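You operate a simulated robot arm through the tools that you are given. There is no shell and no other tool.

You are at the controls of a simulated two-armed robot. One attempt, no reset.

TASK
Stop the vacuum, trip-test the safety socket and unplug.
Fine: vacuum off, TEST, RESET, socket switch off; then the plug out and on the wood-topped table.
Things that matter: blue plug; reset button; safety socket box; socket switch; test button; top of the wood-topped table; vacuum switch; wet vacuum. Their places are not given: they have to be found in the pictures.

Only the result counts: the job must be done as asked and must still hold three seconds after the hand-in. Knocking over, shifting, dropping, spilling or breaking anything else fails it.

THE ROBOT
Two 7-joint arms with fingered hands on one trunk that stands fixed in place. Base frame: the origin is at the foot of the trunk, x ahead of it, y to its left, z up. Lengths are in mm, angles in rad, forces in N, time in s.
The left shoulder is at [42, 163, 1061], the right one opposite. Each reaches about 1215 mm from its shoulder. Payload 4 kg a hand.
Tool frame (each hand has its own): the origin (TCP) lies between the finger pads and is the grasp point; the fingertips stand 36 mm ahead of it; z points along the fingers, y is the line along which they close. The gripper opens to 124 mm; its body begins 42 mm behind the TCP. The gripper is a hand of 4 fingers: y runs from the thumb to the fingers, the wrist lies at [-15, -99, -189] in the tool frame, and closing takes about 1.5 s.
Orientation is that of the tool frame in the base frame, as a unit quaternion [x, y, z, w]. With the fingers straight down and the wrist toward the robot, the tool's x, y and z point along [0, 1, 0], [1, 0, 0] and [0, 0, -1] of the base frame.

THE INTERFACE
- The arms move only by the tool play_rows. It takes "left_steps", "right_steps" or both (then of equal length, played together; a hand with none holds still); each is a list of rows, each a list of 6 numbers: the shift along the tool's x, y, z in mm, then the turn, a rotation vector about the tool's x, y, z in rad. In form: [[tx, ty, tz, rx, ry, rz], ...]. A call has 1 to 20 rows; each row is the pose to reach, as a shift and turn from the pose commanded when the call began, along the tool's axes at that moment. "left_gripper" and "right_gripper" are, for a hand that has rows, the opening, from 0 (shut) to 1 (fully open), set as the call begins (left out, the last holds). Rows are played at 5 a second. More than 50 mm and 0.15 rad between two rows, or a gripper value outside its range, and nothing of the call is played. Where a pose cannot be reached the arm comes as near as it can. A force on the tool above 40 N (or 10 N above the force at the start of the call, whichever is more), or a blocked arm, ends the call early, and 0.2 s more pass. The fingers move at their own pace (about 45 mm/s each) and stop on an object; they squeeze with about 24 N. The grip force told is the motor's: it shows also when the fingers shut on nothing. Time passes only in rows, and 0.2 s behind the last, so rows that repeat a pose let the fingers close. It gives the time, the measured TCP pose, the force on the tool (base axes), the opening and the grip force at its end, in the units of the frame above (readings bear some noise), with the torque about the TCP (base axes, N m) and any sound that the robot's microphone picked up, and new pictures: "views" is both (left out), scene, wrist or none (wrist: the cameras of the hands that moved).
- Cameras (640 x 400 px; columns grow to the right, rows downward): "scene" is now at [136.1, -49.4, 1300.7]; the picture's right is [-0.54, -0.84, 0.08], its down [-0.52, 0.26, -0.81] and it looks along [0.66, -0.48, -0.58] (base axes); focal length 256 px, centre (320, 200). "left" rides on the left gripper at [-75, -86, -123] in its tool frame; the picture's right is [-0.70, -0.34, 0.63], its down [0.65, -0.68, 0.35] and it looks along [0.31, 0.65, 0.69] (tool axes); focal length 275 px, centre (320, 200). "right" rides on the right gripper at [75, -86, -123] in its tool frame; the picture's right is [-0.70, 0.34, -0.63], its down [-0.64, -0.68, 0.35] and it looks along [-0.32, 0.65, 0.69] (tool axes); focal length 275 px, centre (320, 200).
- lift_body(by): moves the trunk up (or, below 0, down) by that many mm; the arms and the scene camera ride with it, the base frame stays. It gives what a move gives, with no picture.
- curl_fingers(index, middle, ring, thumb_bend, thumb_turn, hand): sets how far each is bent, from 0 (flat) to 100 (curled in); at 30 the hand is open as for a grip, at 70 the pads meet at the TCP. One left out holds its place. A second passes; each finger stops where it meets its share of the squeeze, and holds until it gets a number again. A gripper value or a shape takes the hand back. It gives what a move gives, with no picture; readings hold the bend of each and the force on the fingers (four entries, about 0 where the hand has none), thumb and palm. thumb_turn goes from beside the hand (0) to across from the fingers (100), as for a grip.
- hand_shape(shape, hand): the hand has 4 fingers and takes this shape, open, in about a second: jaw (thumb against the fingers, like two jaws); tri (thumb and two fingers); tip (a fingertip pinch); poke (one finger out to press); point (the index stretched); flat (the hand flat); cup (the hand cupped); fist (a fist). The gripper value then closes the fingers along that shape, each until it touches; the sizes above hold for jaw. It gives what a move gives, with no picture.
- aim_head(pan, tilt): turns the head with the scene camera to pan (to the left, within 1.501 rad either way) and tilt (down, from -0.506 to 1.204), counted from straight ahead of the robot (the tilt from the chest, where the trunk bows). It gives what a move gives, and a new picture of the scene camera.
- measure_at(camera, pixels): there is no depth. For up to 12 entries [column, row, z] of the newest picture of that camera ("zoom" is the newest enlarged one), the place [x, y] in the base frame at which the ray of that pixel passes the height z, good to about 3 mm, but the place of the scene camera against the robot may be out by one fixed shift of up to 18 mm in any direction. It takes no simulated time.
- zoom(camera, box): a new picture of the part [left, top, right, bottom] of that camera's present view, enlarged. It takes no simulated time.
- close_job(): hands the job in; it is judged then, once.

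Unless the task says otherwise, let go and move clear before handing in.

The tools are called after "Emit:" as name(argument=value, ...) on one line, values as JSON. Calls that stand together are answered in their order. play_rows: Moves the arms, as the interface text tells. Its arguments: {"type":"object","properties":{"left_steps":{"type":"array"},"left_gripper":{"type":"number"},"right_steps":{"type":"array"},"right_gripper":{"type":"number"},"views":{"type":"string","enum":["both","scene","wrist","none"]}},"required":[]} The other tools are called the same way: lift_body (by) moves the trunk up or down; hand_shape (shape, hand) gives the hand a shape; curl_fingers (index, middle, ring, thumb_bend, thumb_turn, hand) moves the fingers one by one; aim_head (pan, tilt) turns the head that bears the scene camera; measure_at (camera, pixels) gives the place at which the rays of pixels pass given heights; zoom (camera, box) takes an enlarged picture of a part of a camera's view; close_job () hands the job in.

At the start:

```text
time: 0.0
left_tool_pos: [633.0, 2.1, 1129.0]
left_tool_rot: [0.706, 0.708, -0.001, 0.0]
left_ft_force: [-0.3, 0.2, 0.9]
left_torque: [-0.01, 0.0, -0.01]
left_grip_width: 123.8
left_gripper_force: 0.1
left_shape: jaw
left_bend: [30.0, 30.0, 30.0, 30.0, 98.0]
left_finger forces: [0.0, 0.1, 0.0, 0.0, 0.0, 0.0]
right_tool_pos: [495.2, -525.8, 1098.7]
right_tool_rot: [0.707, 0.707, 0.001, 0.0]
right_ft_force: [0.0, 0.2, 1.2]
right_torque: [-0.02, 0.05, 0.03]
right_grip_width: 123.5
right_gripper_force: 0.1
right_shape: jaw
right_bend: [30.0, 30.0, 30.0, 30.0, 98.0]
right_finger forces: [0.1, 0.1, 0.0, 0.0, 0.0, 0.0]
trunk travel left (down, up): [-225.0, 253.0]
head pan, tilt (commanded): [-0.581, 0.49]
```

scene: 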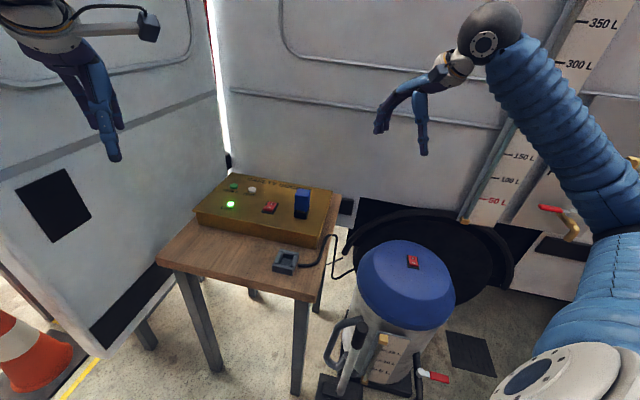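
right: 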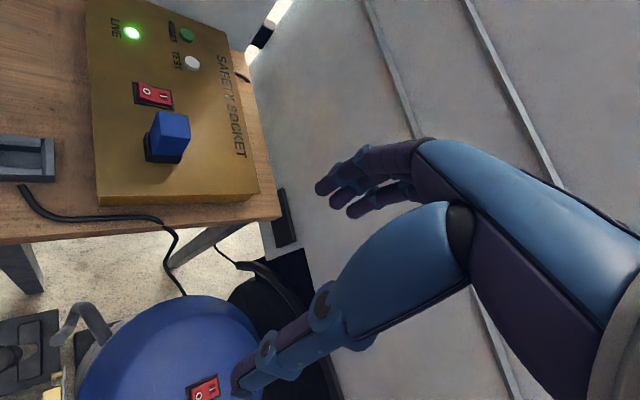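
left: 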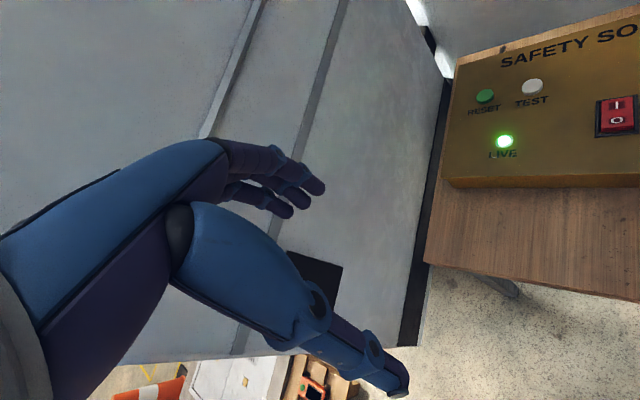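

The scene shows the safety socket box (gold) on the wood table with green reset (~233,186), white test (~252,189), a red switch (~270,207) and the blue plug (~302,203); the vacuum with its red switch is at (~413,262). I'll zoom in for detail before moving.

Emit:
zoom(camera="scene", box=[180, 160, 360, 280])

Emit:
zoom(camera="scene", box=[320, 200, 500, 320])

Emit:
zoom(camera="right", box=[80, 0, 280, 200])

Emit:
zoom(camera="left", box=[440, 40, 640, 200])

```text
3.33 times, centred on (270, 220) of scene
```

zoom: 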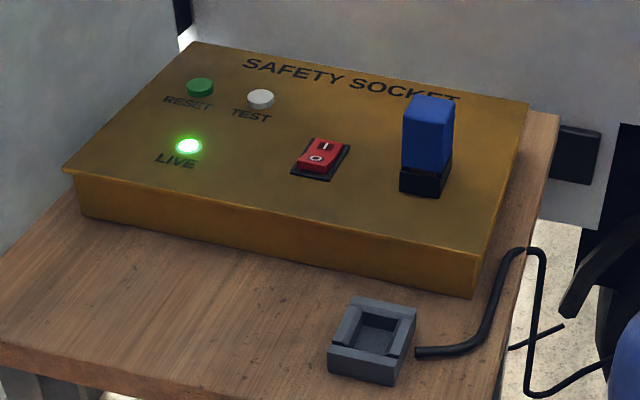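

```text
3.33 times, centred on (410, 260) of scene
```

zoom: 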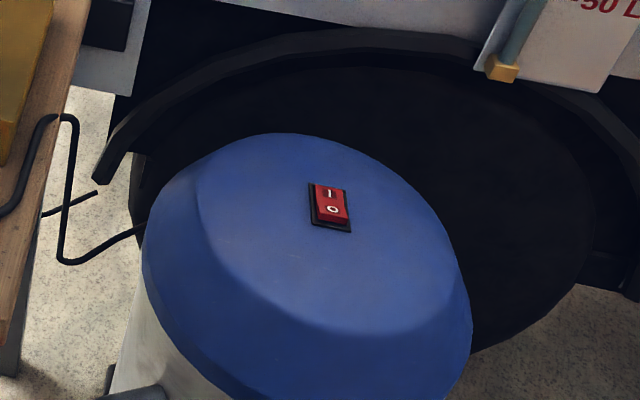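

```text
2.00 times, centred on (180, 100) of right
```

zoom: 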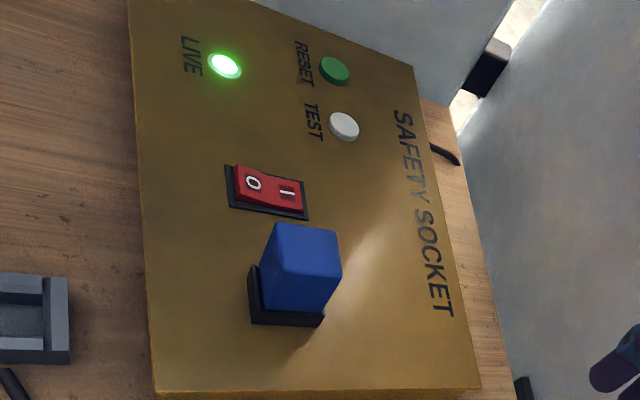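

```text
2.50 times, centred on (540, 120) of left
```

zoom: 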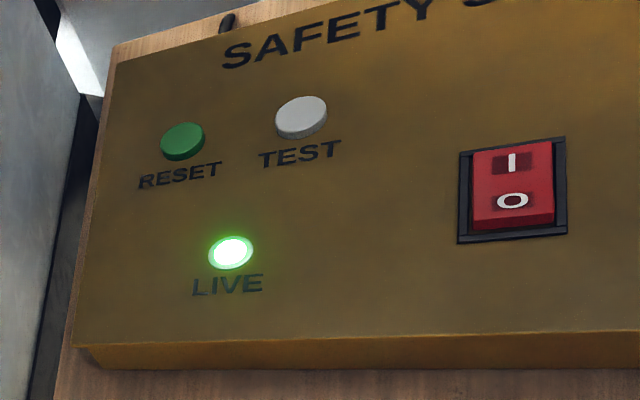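

The switches show "I" pressed side/levels in the zooms, and both wrist cameras see TEST/RESET/LIVE/switch, so I'll triangulate heights with rays from left and right cameras.

Emit:
measure_at(camera="right", pixels=[[192, 63, 700], [192, 63, 800], [187, 35, 700], [187, 35, 800], [132, 33, 700], [132, 33, 800], [154, 96, 700], [154, 96, 800], [165, 150, 700], [165, 150, 800], [204, 388, 600], [204, 388, 700]])

Emit:
measure_at(camera="left", pixels=[[532, 87, 700], [532, 87, 800], [485, 96, 700], [485, 96, 800], [504, 141, 700], [504, 141, 800], [617, 116, 700], [617, 116, 800]])

Emit:
measure_at(camera="scene", pixels=[[252, 189, 700], [252, 189, 800], [234, 186, 700], [234, 186, 800], [231, 204, 700], [231, 204, 800], [270, 207, 700], [270, 207, 800], [413, 262, 600], [413, 262, 700]])

```text
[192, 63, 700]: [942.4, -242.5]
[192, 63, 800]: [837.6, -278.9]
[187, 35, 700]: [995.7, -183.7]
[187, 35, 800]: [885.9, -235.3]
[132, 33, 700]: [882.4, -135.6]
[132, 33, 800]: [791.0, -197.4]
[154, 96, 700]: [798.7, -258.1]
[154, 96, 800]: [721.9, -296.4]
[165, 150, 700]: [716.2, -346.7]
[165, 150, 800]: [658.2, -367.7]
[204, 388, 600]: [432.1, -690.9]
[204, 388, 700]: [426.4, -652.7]
```

```text
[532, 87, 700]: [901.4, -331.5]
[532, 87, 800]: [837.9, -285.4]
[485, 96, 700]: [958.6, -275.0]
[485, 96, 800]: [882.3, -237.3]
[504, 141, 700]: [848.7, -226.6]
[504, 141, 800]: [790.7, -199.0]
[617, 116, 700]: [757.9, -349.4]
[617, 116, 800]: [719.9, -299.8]
```

```text
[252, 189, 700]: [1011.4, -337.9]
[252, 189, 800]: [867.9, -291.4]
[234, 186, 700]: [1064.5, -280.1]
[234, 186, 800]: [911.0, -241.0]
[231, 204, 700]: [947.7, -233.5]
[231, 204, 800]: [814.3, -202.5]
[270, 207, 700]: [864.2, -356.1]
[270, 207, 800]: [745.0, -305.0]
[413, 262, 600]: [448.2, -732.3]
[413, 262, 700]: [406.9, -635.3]
```

Triangulating gives the box top near z≈800: TEST ≈(835,-281), RESET ≈(880,-236), socket switch ≈(718,-298); the vacuum switch is around (430,-670) with uncertain height. I'll put the right hand in poke shape and see where the finger stands.

Emit:
hand_shape(shape="poke", hand="right")

Emit:
play_rows(right_steps=[[0, -40, 0, 0, 0, 0], [0, -80, 0, 0, 0, 0], [0, -120, 0, 0, 0, 0], [0, -160, 0, 0, 0, 0], [0, -160, 0, 0, 0, 0]], views="both")

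```text
time: 0.9
left_tool_pos: [632.7, 0.6, 1129.1]
left_tool_rot: [0.706, 0.708, 0.0, -0.001]
left_ft_force: [-0.8, 0.9, 0.1]
left_torque: [-0.01, -0.01, 0.0]
left_grip_width: 123.4
left_gripper_force: 0.2
left_shape: jaw
left_bend: [30.0, 30.0, 30.0, 30.0, 98.0]
left_finger forces: [0.0, 0.0, 0.0, 0.1, 0.1, 0.0]
right_tool_pos: [495.2, -527.0, 1098.4]
right_tool_rot: [0.708, 0.707, 0.0, 0.0]
right_ft_force: [0.4, 0.4, 0.7]
right_torque: [0.02, 0.0, -0.01]
right_grip_width: 0.0
right_gripper_force: 0.0
right_shape: poke
right_bend: [70.0, 70.0, 99.0, 0.0, 100.0]
right_finger forces: [0.1, 0.1, 0.0, 0.0, 0.0, 0.0]
trunk travel left (down, up): [-225.0, 253.0]
head pan, tilt (commanded): [-0.581, 0.49]
```

```text
time: 2.1
left_tool_pos: [633.5, 1.4, 1127.9]
left_tool_rot: [0.706, 0.708, -0.001, 0.0]
left_ft_force: [0.1, 0.6, -1.0]
left_torque: [0.0, 0.04, -0.01]
left_grip_width: 123.6
left_gripper_force: 0.0
left_shape: jaw
left_bend: [30.0, 30.0, 30.0, 30.0, 98.0]
left_finger forces: [0.0, 0.1, 0.0, 0.1, 0.0, 0.1]
right_tool_pos: [335.1, -525.6, 1096.8]
right_tool_rot: [0.707, 0.707, 0.0, 0.0]
right_ft_force: [-0.2, -0.2, 0.7]
right_torque: [-0.04, 0.01, -0.04]
right_grip_width: 0.0
right_gripper_force: 0.0
right_shape: poke
right_bend: [70.0, 70.0, 99.0, 0.0, 100.0]
right_finger forces: [0.0, 0.0, 0.0, 0.1, 0.0, 0.1]
trunk travel left (down, up): [-225.0, 253.0]
head pan, tilt (commanded): [-0.581, 0.49]
```

scene: 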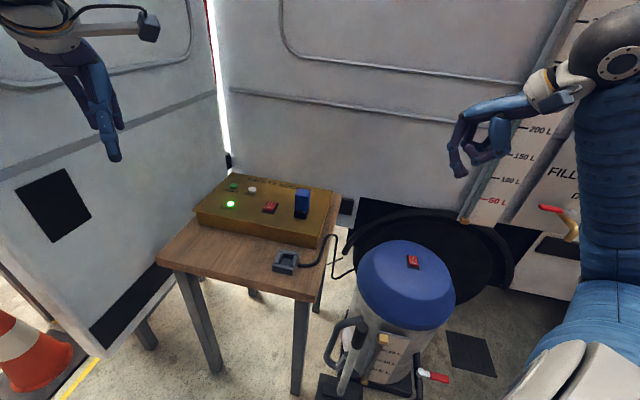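
right: 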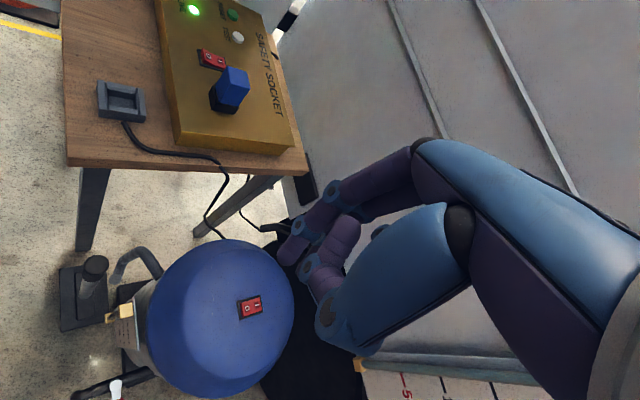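

The right camera now sees the vacuum switch at about (250,306) and the poking finger near (290,250). I'll zoom in on both and measure.

Emit:
zoom(camera="right", box=[240, 130, 480, 370])

Emit:
zoom(camera="right", box=[200, 270, 300, 340])

Emit:
zoom(camera="scene", box=[420, 60, 600, 200])

Emit:
measure_at(camera="right", pixels=[[250, 307, 600], [250, 307, 700], [165, 150, 800], [223, 98, 800], [222, 107, 800], [212, 59, 800], [237, 38, 800], [232, 15, 800]])

```text
1.67 times, centred on (360, 250) of right
```

zoom: 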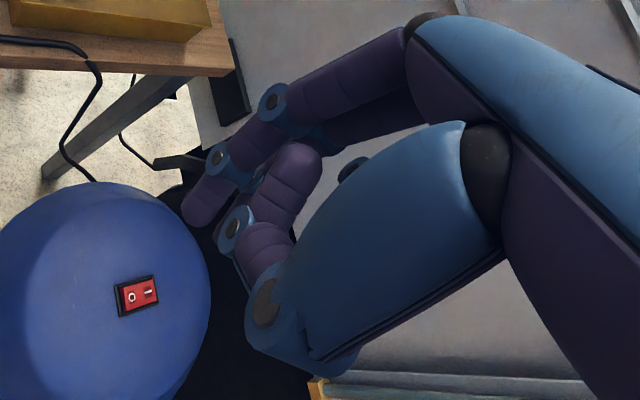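

```text
5.71 times, centred on (250, 305) of right
```

zoom: 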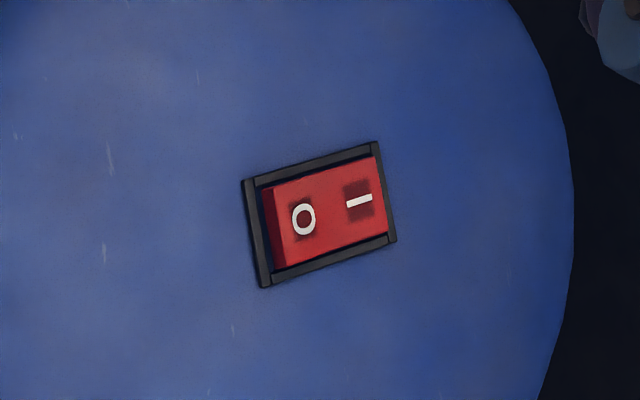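

```text
2.86 times, centred on (510, 130) of scene
```

zoom: 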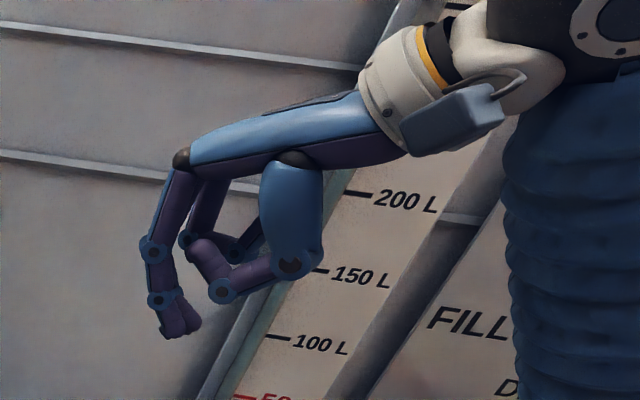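

```text
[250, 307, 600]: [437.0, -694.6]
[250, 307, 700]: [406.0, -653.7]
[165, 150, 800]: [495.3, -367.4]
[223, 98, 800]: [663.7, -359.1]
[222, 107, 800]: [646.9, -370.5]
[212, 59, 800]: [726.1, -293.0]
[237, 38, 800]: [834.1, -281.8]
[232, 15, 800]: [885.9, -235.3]
```

Two fingertips are out together at about (285,256) in the right view. I'll curl the middle and ring in so that only the index stands out, then move lower over the vacuum for a better look.

Emit:
curl_fingers(hand="right", index=70, middle=100, ring=100)

Emit:
play_rows(right_steps=[[-30, 0, 45, 0, 0, 0], [-60, 0, 90, 0, 0, 0], [-90, 0, 135, 0, 0, 0], [-110, 0, 180, 0, 0, 0], [-120, 0, 200, 0, 0, 0], [-120, 0, 200, 0, 0, 0]], views="both")

```text
time: 3.1
left_tool_pos: [632.8, 2.8, 1127.5]
left_tool_rot: [0.707, 0.707, 0.0, -0.001]
left_ft_force: [-0.5, 0.9, 0.4]
left_torque: [0.0, 0.01, -0.03]
left_grip_width: 123.7
left_gripper_force: 0.1
left_shape: jaw
left_bend: [30.0, 30.0, 30.0, 30.0, 98.0]
left_finger forces: [0.0, 0.1, 0.1, 0.0, 0.1, 0.1]
right_tool_pos: [333.4, -525.8, 1098.4]
right_tool_rot: [0.708, 0.707, 0.0, 0.001]
right_ft_force: [-0.8, -0.4, -0.2]
right_torque: [0.06, -0.03, 0.02]
right_grip_width: 37.2
right_gripper_force: 0.0
right_shape: fingers
right_bend: [70.0, 100.0, 100.0, 0.0, 100.0]
right_finger forces: [0.0, 0.0, 0.0, 0.0, 0.0, 0.0]
trunk travel left (down, up): [-225.0, 253.0]
head pan, tilt (commanded): [-0.581, 0.49]
```

```text
refused: row 1 steps farther than a row can; nothing moved
```

The index is now set alone (bend 70/100/100); the move was refused because a step exceeded 50 mm, so I'll use smaller steps.

Emit:
play_rows(right_steps=[[-20, 0, 40, 0, 0, 0], [-40, 0, 80, 0, 0, 0], [-60, 0, 120, 0, 0, 0], [-80, 0, 160, 0, 0, 0], [-100, 0, 200, 0, 0, 0], [-100, 0, 200, 0, 0, 0]], views="both")

```text
time: 4.5
left_tool_pos: [631.3, 0.7, 1128.5]
left_tool_rot: [0.707, 0.708, 0.0, -0.001]
left_ft_force: [0.2, -0.3, -0.4]
left_torque: [-0.03, -0.01, 0.0]
left_grip_width: 123.9
left_gripper_force: 0.0
left_shape: jaw
left_bend: [30.0, 30.0, 30.0, 30.0, 98.0]
left_finger forces: [0.1, 0.1, 0.0, 0.0, 0.0, 0.1]
right_tool_pos: [334.6, -626.3, 898.2]
right_tool_rot: [0.707, 0.707, 0.0, -0.001]
right_ft_force: [-0.6, -0.5, 0.4]
right_torque: [0.01, -0.01, -0.02]
right_grip_width: 37.5
right_gripper_force: 0.1
right_shape: fingers
right_bend: [70.0, 100.0, 100.0, 0.0, 100.0]
right_finger forces: [0.2, 0.1, 0.0, 0.1, 0.0, 0.0]
trunk travel left (down, up): [-225.0, 253.0]
head pan, tilt (commanded): [-0.581, 0.49]
```

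scene: 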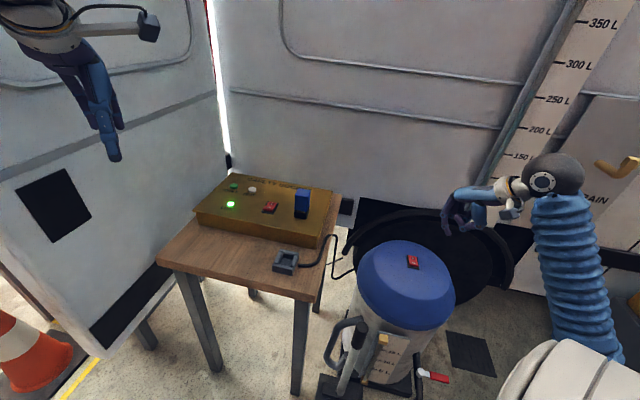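
right: 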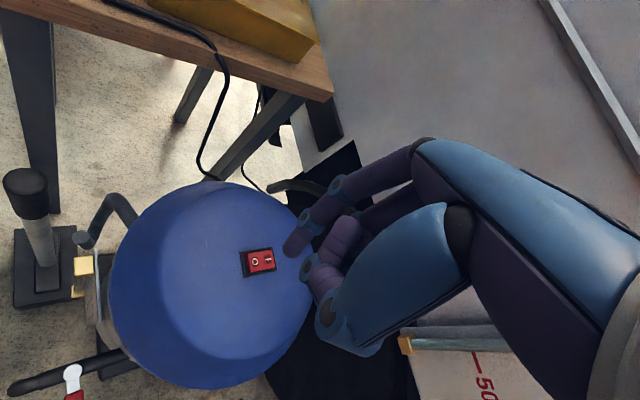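

Emit:
zoom(camera="right", box=[210, 180, 370, 340])

Emit:
measure_at(camera="right", pixels=[[257, 262, 600], [257, 262, 620], [257, 262, 640], [257, 262, 660], [257, 262, 700]])

Emit:
zoom(camera="scene", box=[400, 140, 580, 280])

```text
2.50 times, centred on (290, 260) of right
```

zoom: 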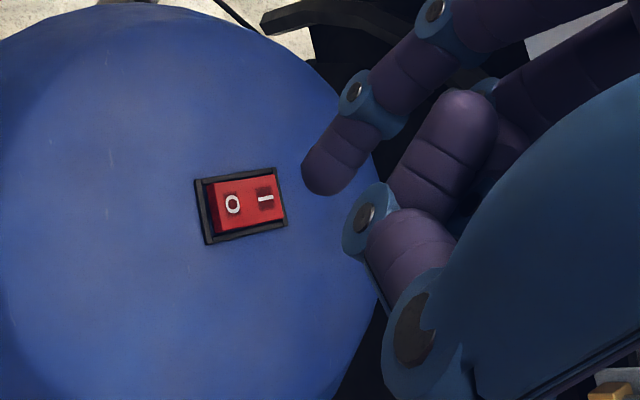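

```text
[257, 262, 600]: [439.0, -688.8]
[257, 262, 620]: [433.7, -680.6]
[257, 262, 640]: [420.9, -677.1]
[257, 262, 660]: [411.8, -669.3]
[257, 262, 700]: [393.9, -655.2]
```

```text
2.86 times, centred on (490, 210) of scene
```

zoom: 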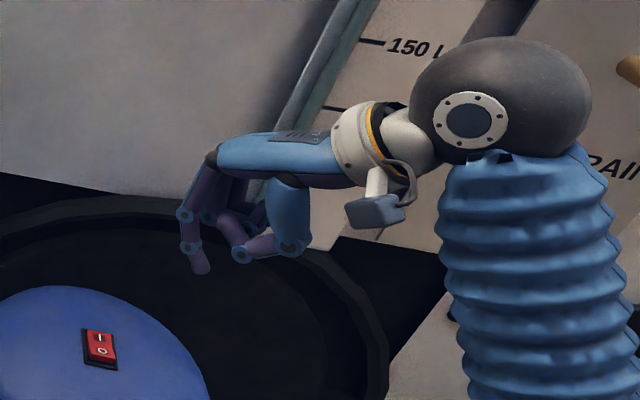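

The index tip is alone and near the dome; triangulated vacuum switch ≈(431,-683,620). I'll re-zoom tightly on the switch and measure the O and I ends.

Emit:
zoom(camera="right", box=[225, 235, 305, 285])

```text
8.00 times, centred on (265, 260) of right
```

zoom: 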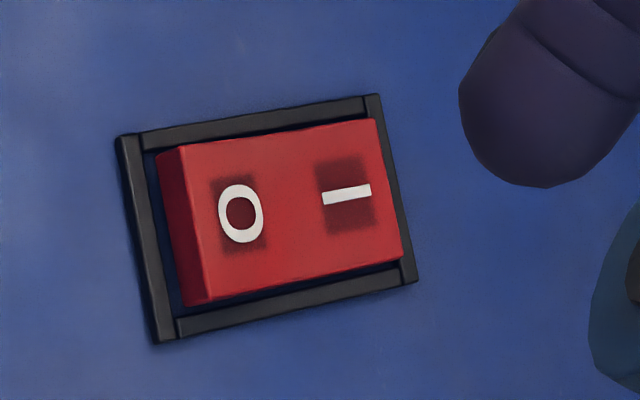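

Emit:
measure_at(camera="zoom", pixels=[[242, 214, 620], [347, 195, 620], [118, 138, 620], [370, 97, 620], [415, 280, 620], [157, 342, 620], [525, 180, 868], [242, 214, 640], [347, 195, 640]])

```text
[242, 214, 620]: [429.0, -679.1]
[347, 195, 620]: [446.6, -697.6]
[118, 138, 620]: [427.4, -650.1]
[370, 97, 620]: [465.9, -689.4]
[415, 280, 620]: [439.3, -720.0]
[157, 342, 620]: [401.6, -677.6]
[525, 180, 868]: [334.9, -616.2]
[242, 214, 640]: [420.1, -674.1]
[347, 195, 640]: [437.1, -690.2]
```

The switch frame spans (402,-678)–(466,-689) with the O end toward (423,-674), and the fingertip measures at tool offset ≈(10,0,30). I'll bring the fingertip about 70 mm above the O end.

Emit:
play_rows(right_steps=[[-11, 17, 33, 0, 0, 0], [-23, 35, 67, 0, 0, 0], [-34, 52, 101, 0, 0, 0], [-46, 70, 134, 0, 0, 0], [-57, 87, 168, 0, 0, 0], [-57, 87, 168, 0, 0, 0]], views="both")

```text
time: 5.9
left_tool_pos: [631.7, 1.0, 1128.1]
left_tool_rot: [0.707, 0.708, 0.0, 0.0]
left_ft_force: [0.5, -0.2, 0.4]
left_torque: [0.01, 0.0, 0.01]
left_grip_width: 123.8
left_gripper_force: 0.0
left_shape: jaw
left_bend: [30.0, 30.0, 30.0, 30.0, 98.0]
left_finger forces: [0.1, 0.0, 0.0, 0.0, 0.0, 0.1]
right_tool_pos: [421.5, -681.6, 732.3]
right_tool_rot: [0.707, 0.707, 0.0, 0.0]
right_ft_force: [-0.5, -0.5, -0.3]
right_torque: [0.03, 0.04, -0.04]
right_grip_width: 36.9
right_gripper_force: 0.0
right_shape: fingers
right_bend: [70.0, 100.0, 100.0, 0.0, 100.0]
right_finger forces: [0.1, 0.0, 0.0, 0.1, 0.1, 0.1]
trunk travel left (down, up): [-225.0, 253.0]
head pan, tilt (commanded): [-0.581, 0.49]
```

scene: 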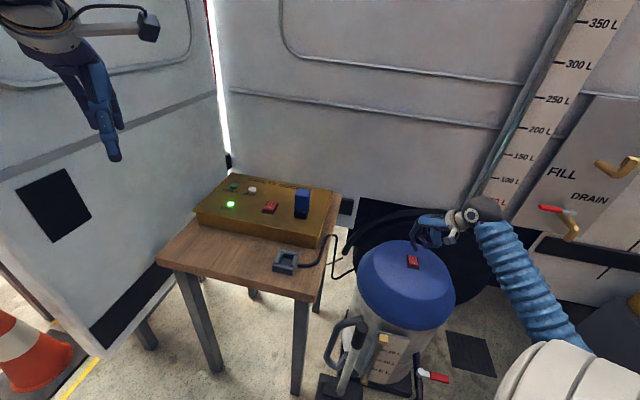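
right: 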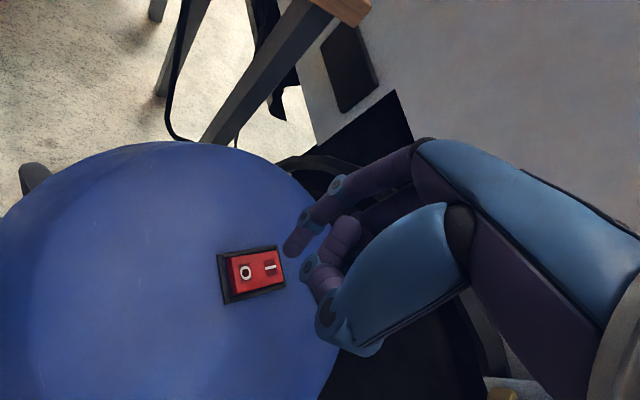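

The switch now sits at about (252,274) in the right view, just under the fingertip. I'll zoom and triangulate again from this closer pose.

Emit:
zoom(camera="right", box=[205, 225, 325, 315])

Emit:
zoom(camera="scene", box=[370, 190, 500, 290])

Emit:
measure_at(camera="right", pixels=[[217, 255, 600], [276, 246, 600], [285, 288, 600], [225, 304, 600], [217, 255, 650], [276, 246, 650], [285, 288, 650], [225, 304, 650], [245, 272, 600], [245, 272, 620], [245, 272, 640]])

```text
4.44 times, centred on (265, 270) of right
```

zoom: 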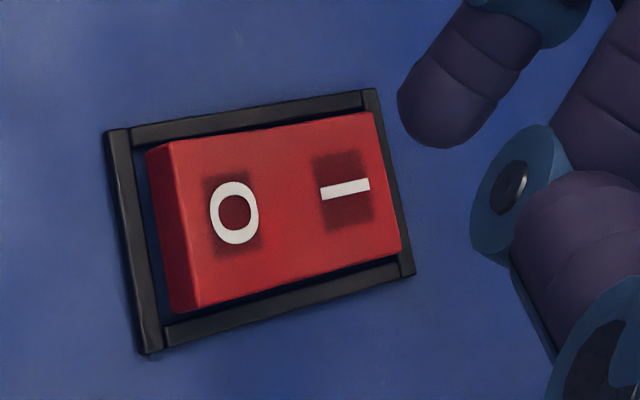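

```text
4.00 times, centred on (435, 240) of scene
```

zoom: 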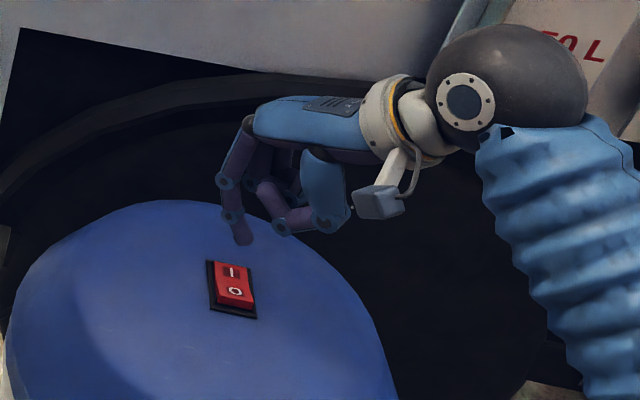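

```text
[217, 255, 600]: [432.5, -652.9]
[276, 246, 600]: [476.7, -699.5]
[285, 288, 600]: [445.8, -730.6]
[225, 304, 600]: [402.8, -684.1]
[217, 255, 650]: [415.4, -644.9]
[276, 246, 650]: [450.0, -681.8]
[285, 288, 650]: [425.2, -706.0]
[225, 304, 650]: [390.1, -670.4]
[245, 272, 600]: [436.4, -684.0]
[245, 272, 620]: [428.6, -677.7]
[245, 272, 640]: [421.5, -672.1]
```

The geometry puts the fingertip over the O half (projected landing ≈(240,273) px). I'll descend in fine steps and stop to look before contact.

Emit:
play_rows(right_steps=[[-2, 2, 12, 0, 0, 0], [-2, 2, 24, 0, 0, 0], [-2, 2, 34, 0, 0, 0], [-2, 2, 42, 0, 0, 0], [-2, 2, 42, 0, 0, 0]], views="both")

Emit:
zoom(camera="right", box=[205, 225, 325, 315])

```text
time: 7.1
left_tool_pos: [632.6, 2.1, 1128.8]
left_tool_rot: [0.706, 0.708, -0.001, 0.0]
left_ft_force: [-0.8, 0.1, -0.1]
left_torque: [-0.01, 0.03, -0.02]
left_grip_width: 123.5
left_gripper_force: 0.0
left_shape: jaw
left_bend: [30.0, 30.0, 30.0, 30.0, 98.0]
left_finger forces: [0.0, 0.1, 0.1, 0.0, 0.1, 0.0]
right_tool_pos: [423.6, -684.5, 688.7]
right_tool_rot: [0.707, 0.707, 0.0, 0.0]
right_ft_force: [0.0, -0.3, -0.4]
right_torque: [-0.01, -0.02, -0.01]
right_grip_width: 36.9
right_gripper_force: 0.1
right_shape: fingers
right_bend: [70.0, 100.0, 100.0, 0.0, 100.0]
right_finger forces: [0.1, 0.1, 0.0, 0.0, 0.0, 0.0]
trunk travel left (down, up): [-225.0, 253.0]
head pan, tilt (commanded): [-0.581, 0.49]
```

scene: 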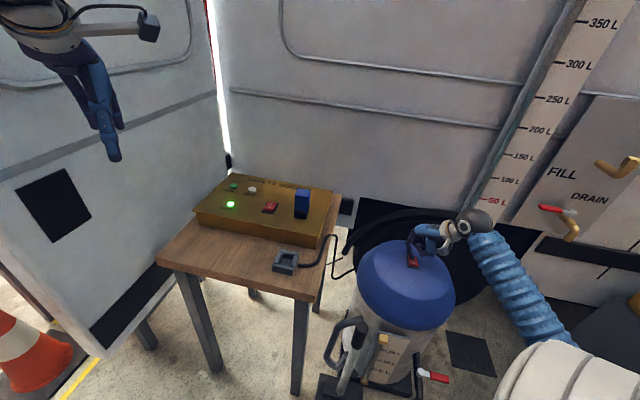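
right: 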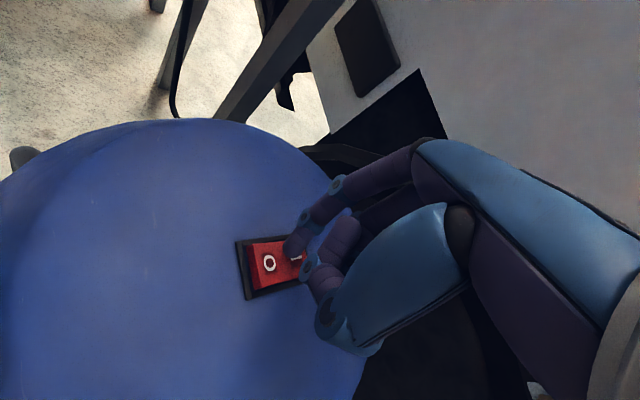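

```text
4.44 times, centred on (265, 270) of right
```

zoom: 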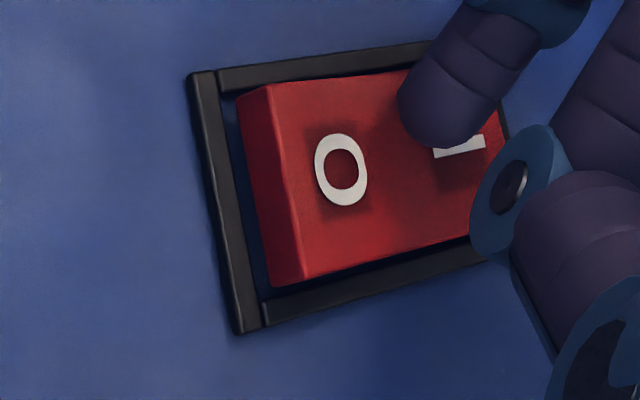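

The view shows the switch is higher than thought (z≈645); the tip would land near the O glyph, slightly inward, so I'll shift 4 mm toward the O end and press down in small steps.

Emit:
play_rows(right_steps=[[4, -4, 0, 0, 0, 0], [4, -4, 3, 0, 0, 0], [4, -4, 6, 0, 0, 0], [4, -4, 9, 0, 0, 0], [4, -4, 12, 0, 0, 0], [4, -4, 14, 0, 0, 0]], views="wrist")

Emit:
zoom(camera="right", box=[205, 205, 345, 310])

```text
time: 8.5
left_tool_pos: [632.3, 2.5, 1128.9]
left_tool_rot: [0.707, 0.708, -0.001, 0.001]
left_ft_force: [0.0, 1.3, 0.1]
left_torque: [-0.02, -0.01, -0.01]
left_grip_width: 123.7
left_gripper_force: 0.0
left_shape: jaw
left_bend: [30.0, 30.0, 30.0, 30.0, 98.0]
left_finger forces: [0.0, 0.0, 0.0, 0.0, 0.1, 0.1]
right_tool_pos: [418.4, -678.5, 675.8]
right_tool_rot: [0.707, 0.707, 0.0, 0.0]
right_ft_force: [2.6, 3.8, 14.3]
right_torque: [0.08, 0.02, -0.02]
right_grip_width: 27.9
right_gripper_force: 7.6
right_shape: fingers
right_bend: [75.0, 100.0, 100.0, 0.0, 100.0]
right_finger forces: [14.6, 0.1, 0.0, 0.0, 0.0, 0.0]
trunk travel left (down, up): [-225.0, 253.0]
head pan, tilt (commanded): [-0.581, 0.49]
```

right: 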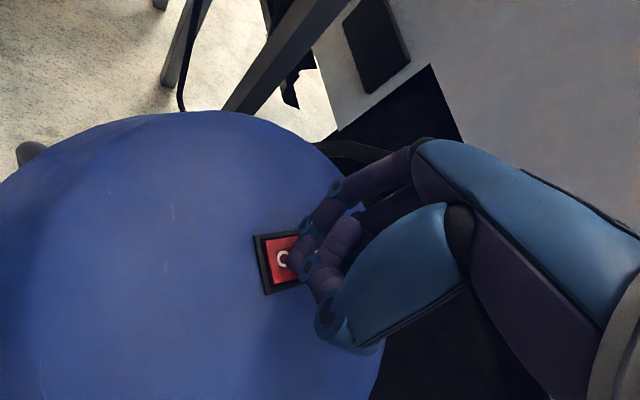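

```text
3.81 times, centred on (275, 258) of right
```

zoom: 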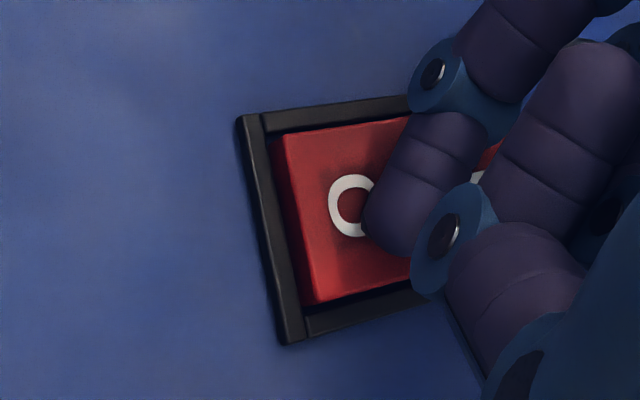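

The tip made contact at 14 N and the O end looks lower than before. I'll lift off and look at the rocker's state.

Emit:
play_rows(right_steps=[[0, 0, -10, 0, 0, 0], [3, -3, -25, 0, 0, 0], [3, -3, -25, 0, 0, 0]], views="both")

Emit:
zoom(camera="right", box=[205, 205, 345, 310])

Emit:
zoom(camera="scene", box=[370, 210, 470, 290])

```text
time: 9.3
left_tool_pos: [631.3, 1.4, 1128.7]
left_tool_rot: [0.707, 0.708, -0.001, -0.001]
left_ft_force: [-0.7, 0.1, -0.7]
left_torque: [0.02, 0.0, 0.01]
left_grip_width: 123.8
left_gripper_force: 0.1
left_shape: jaw
left_bend: [30.0, 30.0, 30.0, 30.0, 98.0]
left_finger forces: [0.0, 0.0, 0.0, 0.0, 0.0, 0.1]
right_tool_pos: [415.3, -678.8, 699.8]
right_tool_rot: [0.707, 0.707, 0.0, 0.0]
right_ft_force: [-0.7, -0.6, 0.1]
right_torque: [0.02, 0.04, -0.03]
right_grip_width: 37.0
right_gripper_force: 0.0
right_shape: fingers
right_bend: [70.0, 100.0, 100.0, 0.0, 100.0]
right_finger forces: [0.0, 0.0, 0.0, 0.0, 0.1, 0.0]
trunk travel left (down, up): [-225.0, 253.0]
head pan, tilt (commanded): [-0.581, 0.49]
```

scene: 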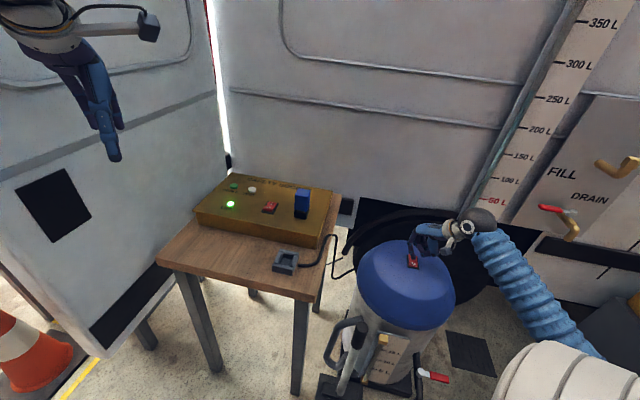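
right: 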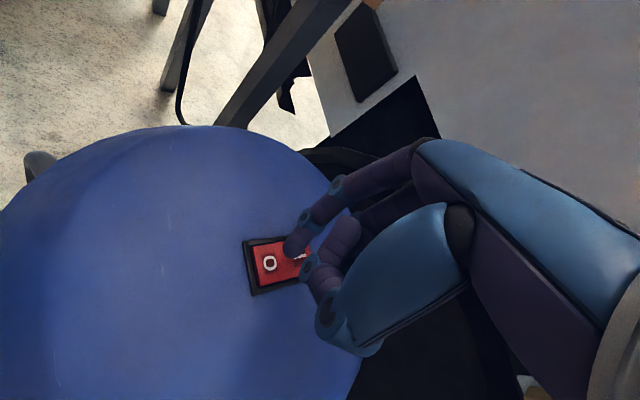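

```text
3.81 times, centred on (275, 258) of right
```

zoom: 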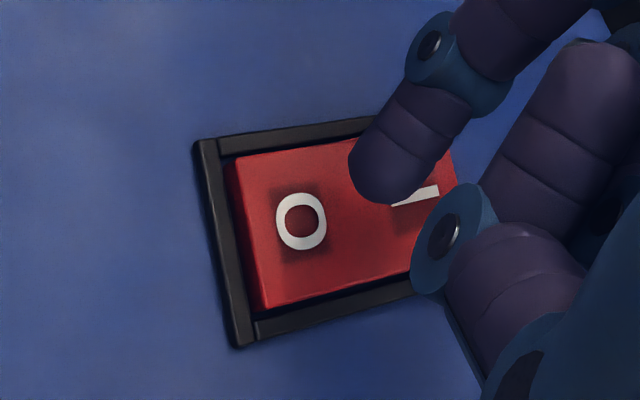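

```text
5.00 times, centred on (420, 250) of scene
```

zoom: 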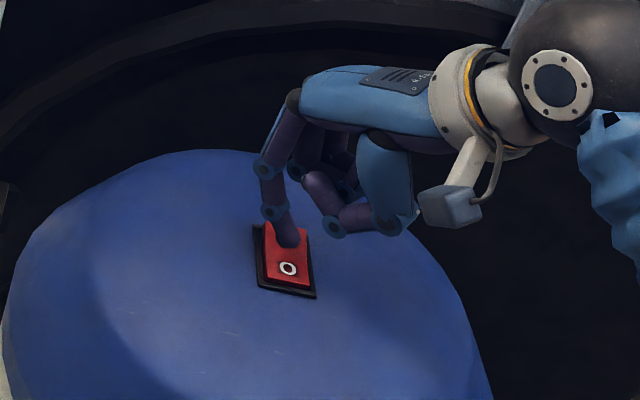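

The rocker's O end now looks sunk into its frame, so it appears flipped off. I'll raise the hand to see the whole switch and confirm.

Emit:
play_rows(right_steps=[[0, -15, -40, 0, 0, 0], [0, -30, -80, 0, 0, 0], [0, -45, -120, 0, 0, 0], [0, -45, -165, 0, 0, 0], [0, -45, -165, 0, 0, 0]], views="both")

Emit:
zoom(camera="right", box=[225, 225, 305, 285])

Emit:
zoom(camera="scene", box=[380, 235, 450, 290])

```text
time: 10.5
left_tool_pos: [632.3, 1.8, 1128.6]
left_tool_rot: [0.707, 0.707, -0.001, 0.0]
left_ft_force: [-0.5, -0.3, 0.3]
left_torque: [-0.02, 0.02, -0.01]
left_grip_width: 124.0
left_gripper_force: 0.0
left_shape: jaw
left_bend: [30.0, 30.0, 30.0, 30.0, 98.0]
left_finger forces: [0.1, 0.0, 0.0, 0.1, 0.0, 0.0]
right_tool_pos: [370.9, -677.5, 866.1]
right_tool_rot: [0.707, 0.707, 0.0, 0.0]
right_ft_force: [0.1, 0.0, -0.6]
right_torque: [0.02, 0.01, -0.03]
right_grip_width: 37.1
right_gripper_force: 0.1
right_shape: fingers
right_bend: [70.0, 100.0, 100.0, 0.0, 100.0]
right_finger forces: [0.1, 0.0, 0.0, 0.1, 0.1, 0.1]
trunk travel left (down, up): [-225.0, 253.0]
head pan, tilt (commanded): [-0.581, 0.49]
```

scene: 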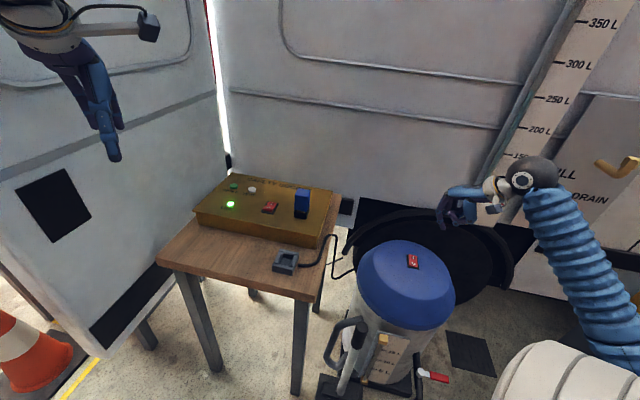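
right: 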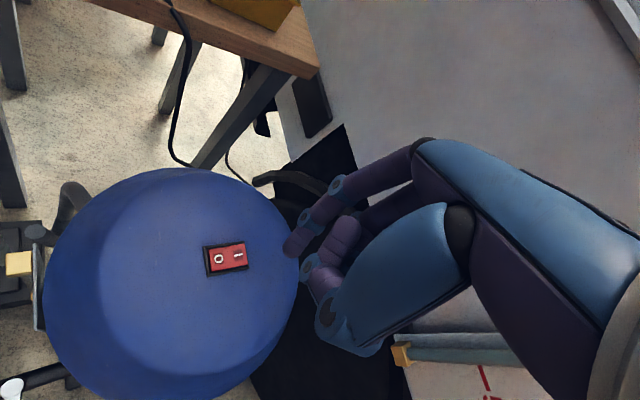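

```text
6.67 times, centred on (265, 255) of right
```

zoom: 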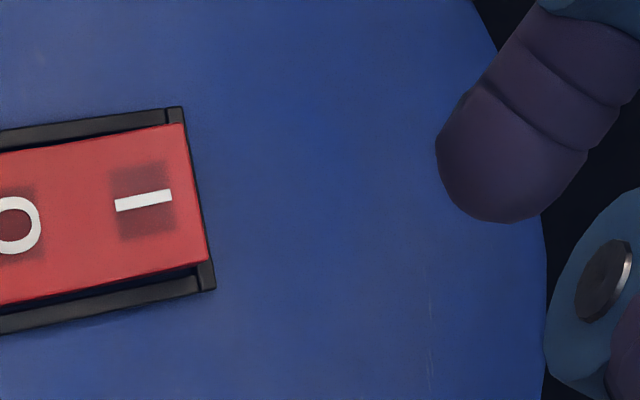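

```text
7.27 times, centred on (415, 262) of scene
```

zoom: 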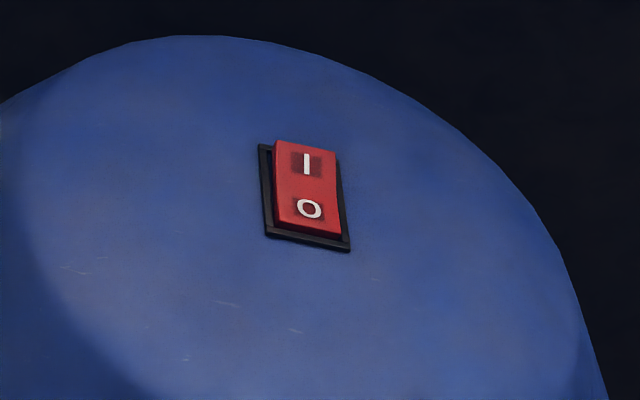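

The I end now stands raised and the O end is sunk in both zooms, so the vacuum switch is off. Next I'll raise the right hand and travel toward the box, stopping midway for a look.

Emit:
play_rows(right_steps=[[0, 0, -45, 0, 0, 0], [0, 0, -90, 0, 0, 0], [0, 0, -134, 0, 0, 0], [30, 35, -134, 0, 0, 0], [60, 70, -134, 0, 0, 0], [90, 105, -134, 0, 0, 0], [120, 140, -134, 0, 0, 0], [150, 175, -134, 0, 0, 0], [180, 210, -134, 0, 0, 0], [200, 230, -134, 0, 0, 0], [200, 230, -134, 0, 0, 0]], views="both")

```text
time: 12.9
left_tool_pos: [630.6, 1.4, 1128.2]
left_tool_rot: [0.707, 0.707, 0.0, -0.001]
left_ft_force: [-0.7, -0.1, 0.1]
left_torque: [0.01, 0.03, -0.01]
left_grip_width: 123.7
left_gripper_force: 0.1
left_shape: jaw
left_bend: [30.0, 30.0, 30.0, 30.0, 98.0]
left_finger forces: [0.0, 0.0, 0.1, 0.0, 0.1, 0.1]
right_tool_pos: [601.7, -479.4, 999.6]
right_tool_rot: [0.707, 0.707, 0.0, -0.002]
right_ft_force: [-0.4, -0.1, -0.3]
right_torque: [0.02, -0.01, 0.0]
right_grip_width: 36.7
right_gripper_force: 0.1
right_shape: fingers
right_bend: [70.0, 100.0, 100.0, 0.0, 100.0]
right_finger forces: [0.0, 0.0, 0.0, 0.0, 0.1, 0.0]
trunk travel left (down, up): [-225.0, 253.0]
head pan, tilt (commanded): [-0.581, 0.49]
```

scene: 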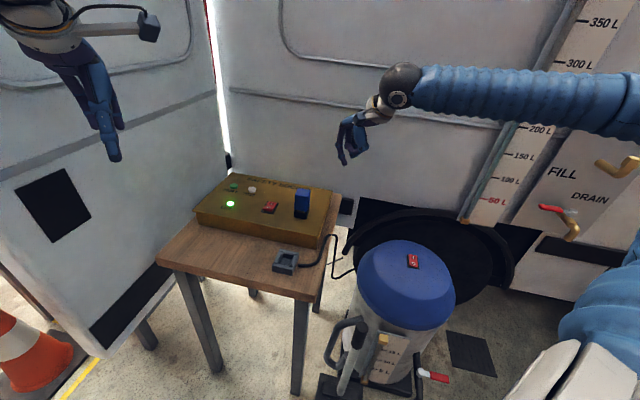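
right: 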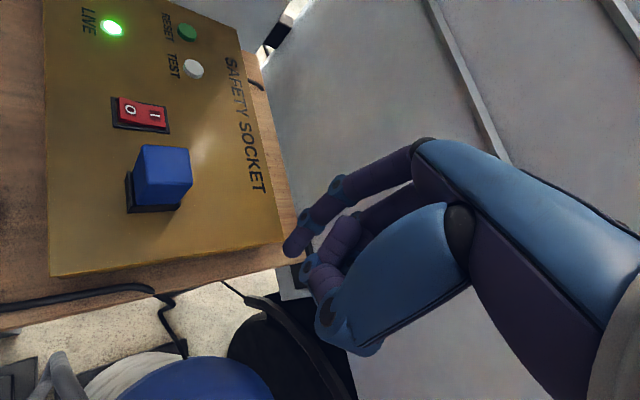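

The box is in good view from here: TEST (194,69), RESET (187,32), switch (140,114), plug (160,180). I'll measure these to refine heights.

Emit:
zoom(camera="right", box=[80, 0, 280, 125])

Emit:
measure_at(camera="right", pixels=[[194, 69, 800], [194, 69, 780], [187, 32, 800], [187, 32, 780], [112, 28, 800], [112, 28, 780], [140, 114, 800], [140, 114, 780], [51, 276, 800], [51, 276, 700], [284, 238, 800], [284, 238, 700]])

Emit:
measure_at(camera="right", pixels=[[128, 172, 800], [131, 213, 800], [180, 205, 800], [133, 171, 800], [137, 200, 800], [193, 181, 850], [145, 145, 850], [188, 148, 850], [137, 203, 850]])

```text
3.20 times, centred on (180, 62) of right
```

zoom: 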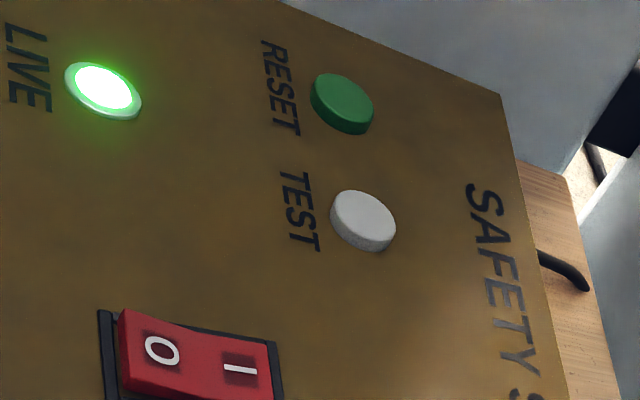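

```text
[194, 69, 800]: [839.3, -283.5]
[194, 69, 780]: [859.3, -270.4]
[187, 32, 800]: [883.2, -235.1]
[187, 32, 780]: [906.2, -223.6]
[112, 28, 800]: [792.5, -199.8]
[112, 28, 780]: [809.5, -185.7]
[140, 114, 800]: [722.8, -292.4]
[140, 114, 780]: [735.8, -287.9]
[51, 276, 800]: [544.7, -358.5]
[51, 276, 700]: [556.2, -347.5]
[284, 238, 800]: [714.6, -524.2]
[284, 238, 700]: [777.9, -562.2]
```

```text
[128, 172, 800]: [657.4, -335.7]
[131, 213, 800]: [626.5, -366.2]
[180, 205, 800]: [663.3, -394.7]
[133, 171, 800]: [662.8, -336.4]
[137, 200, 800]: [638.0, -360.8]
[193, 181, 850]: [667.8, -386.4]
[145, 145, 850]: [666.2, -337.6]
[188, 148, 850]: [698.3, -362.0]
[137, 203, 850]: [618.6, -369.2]
```

Measurements agree with the box top at z≈800: TEST ≈(837,-282), RESET ≈(884,-236), switch ≈(722,-295). I'll bring the index tip to a hover above TEST.

Emit:
play_rows(right_steps=[[27, 34, 0, 0, 0, 0], [54, 68, 0, 0, 0, 0], [80, 101, 0, 0, 0, 0], [107, 134, 0, 0, 0, 0], [134, 168, 0, 0, 0, 0], [160, 202, 0, 0, 0, 0], [187, 235, 0, 0, 0, 0], [187, 235, 45, 0, 0, 0], [187, 235, 85, 0, 0, 0], [187, 235, 120, 0, 0, 0], [187, 235, 120, 0, 0, 0]], views="both")

```text
time: 15.3
left_tool_pos: [631.9, 2.2, 1129.7]
left_tool_rot: [0.706, 0.708, 0.0, 0.001]
left_ft_force: [0.4, -0.4, -0.4]
left_torque: [-0.02, -0.07, 0.0]
left_grip_width: 123.6
left_gripper_force: 0.1
left_shape: jaw
left_bend: [30.0, 30.0, 30.0, 30.0, 98.0]
left_finger forces: [0.0, 0.0, 0.0, 0.0, 0.0, 0.1]
right_tool_pos: [835.8, -290.1, 879.6]
right_tool_rot: [0.707, 0.707, 0.0, 0.0]
right_ft_force: [-0.9, -0.6, -1.1]
right_torque: [0.0, -0.03, -0.02]
right_grip_width: 37.1
right_gripper_force: 0.0
right_shape: fingers
right_bend: [70.0, 100.0, 100.0, 0.0, 100.0]
right_finger forces: [0.1, 0.1, 0.0, 0.0, 0.0, 0.0]
trunk travel left (down, up): [-225.0, 253.0]
head pan, tilt (commanded): [-0.581, 0.49]
```

scene: 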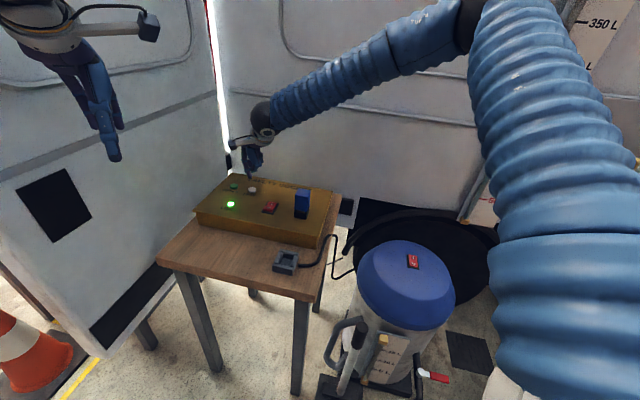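
right: 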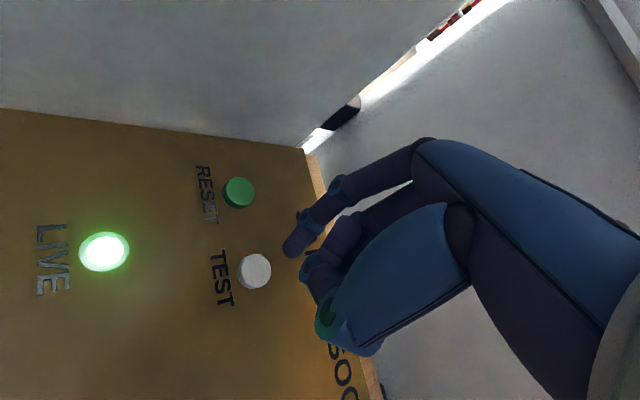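

TEST is at (254,271) and RESET at (239,192) in the right view. I'll measure both and compare with where the tip will land.

Emit:
measure_at(camera="right", pixels=[[254, 271, 805], [254, 271, 800], [239, 192, 805], [239, 192, 800], [254, 271, 795], [239, 192, 795]])

Emit:
zoom(camera="right", box=[200, 160, 340, 300])

Emit:
zoom(camera="scene", box=[200, 120, 320, 220])

```text
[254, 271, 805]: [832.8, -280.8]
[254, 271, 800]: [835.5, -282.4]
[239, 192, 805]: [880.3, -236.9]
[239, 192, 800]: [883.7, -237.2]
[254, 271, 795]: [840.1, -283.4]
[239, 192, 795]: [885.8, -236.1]
```

```text
2.86 times, centred on (270, 230) of right
```

zoom: 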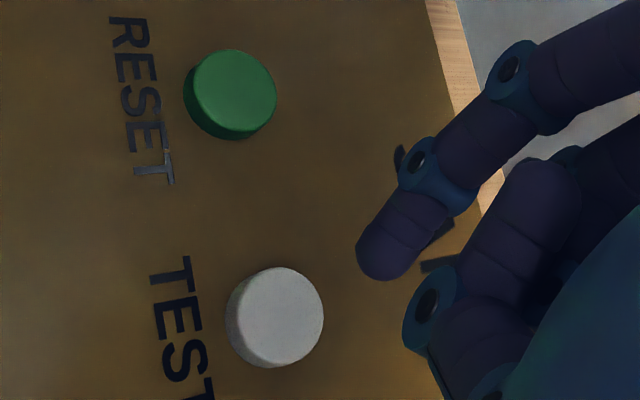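

```text
4.00 times, centred on (260, 170) of scene
```

zoom: 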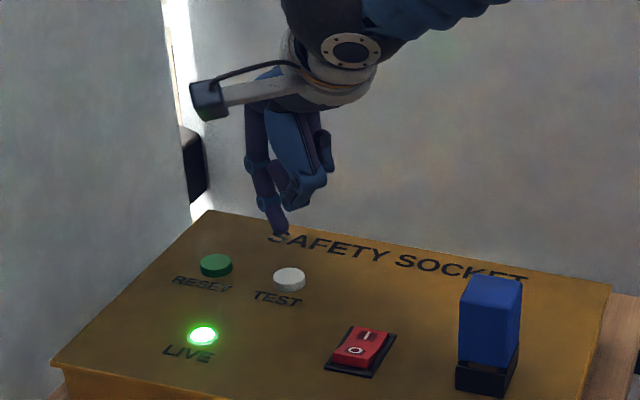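

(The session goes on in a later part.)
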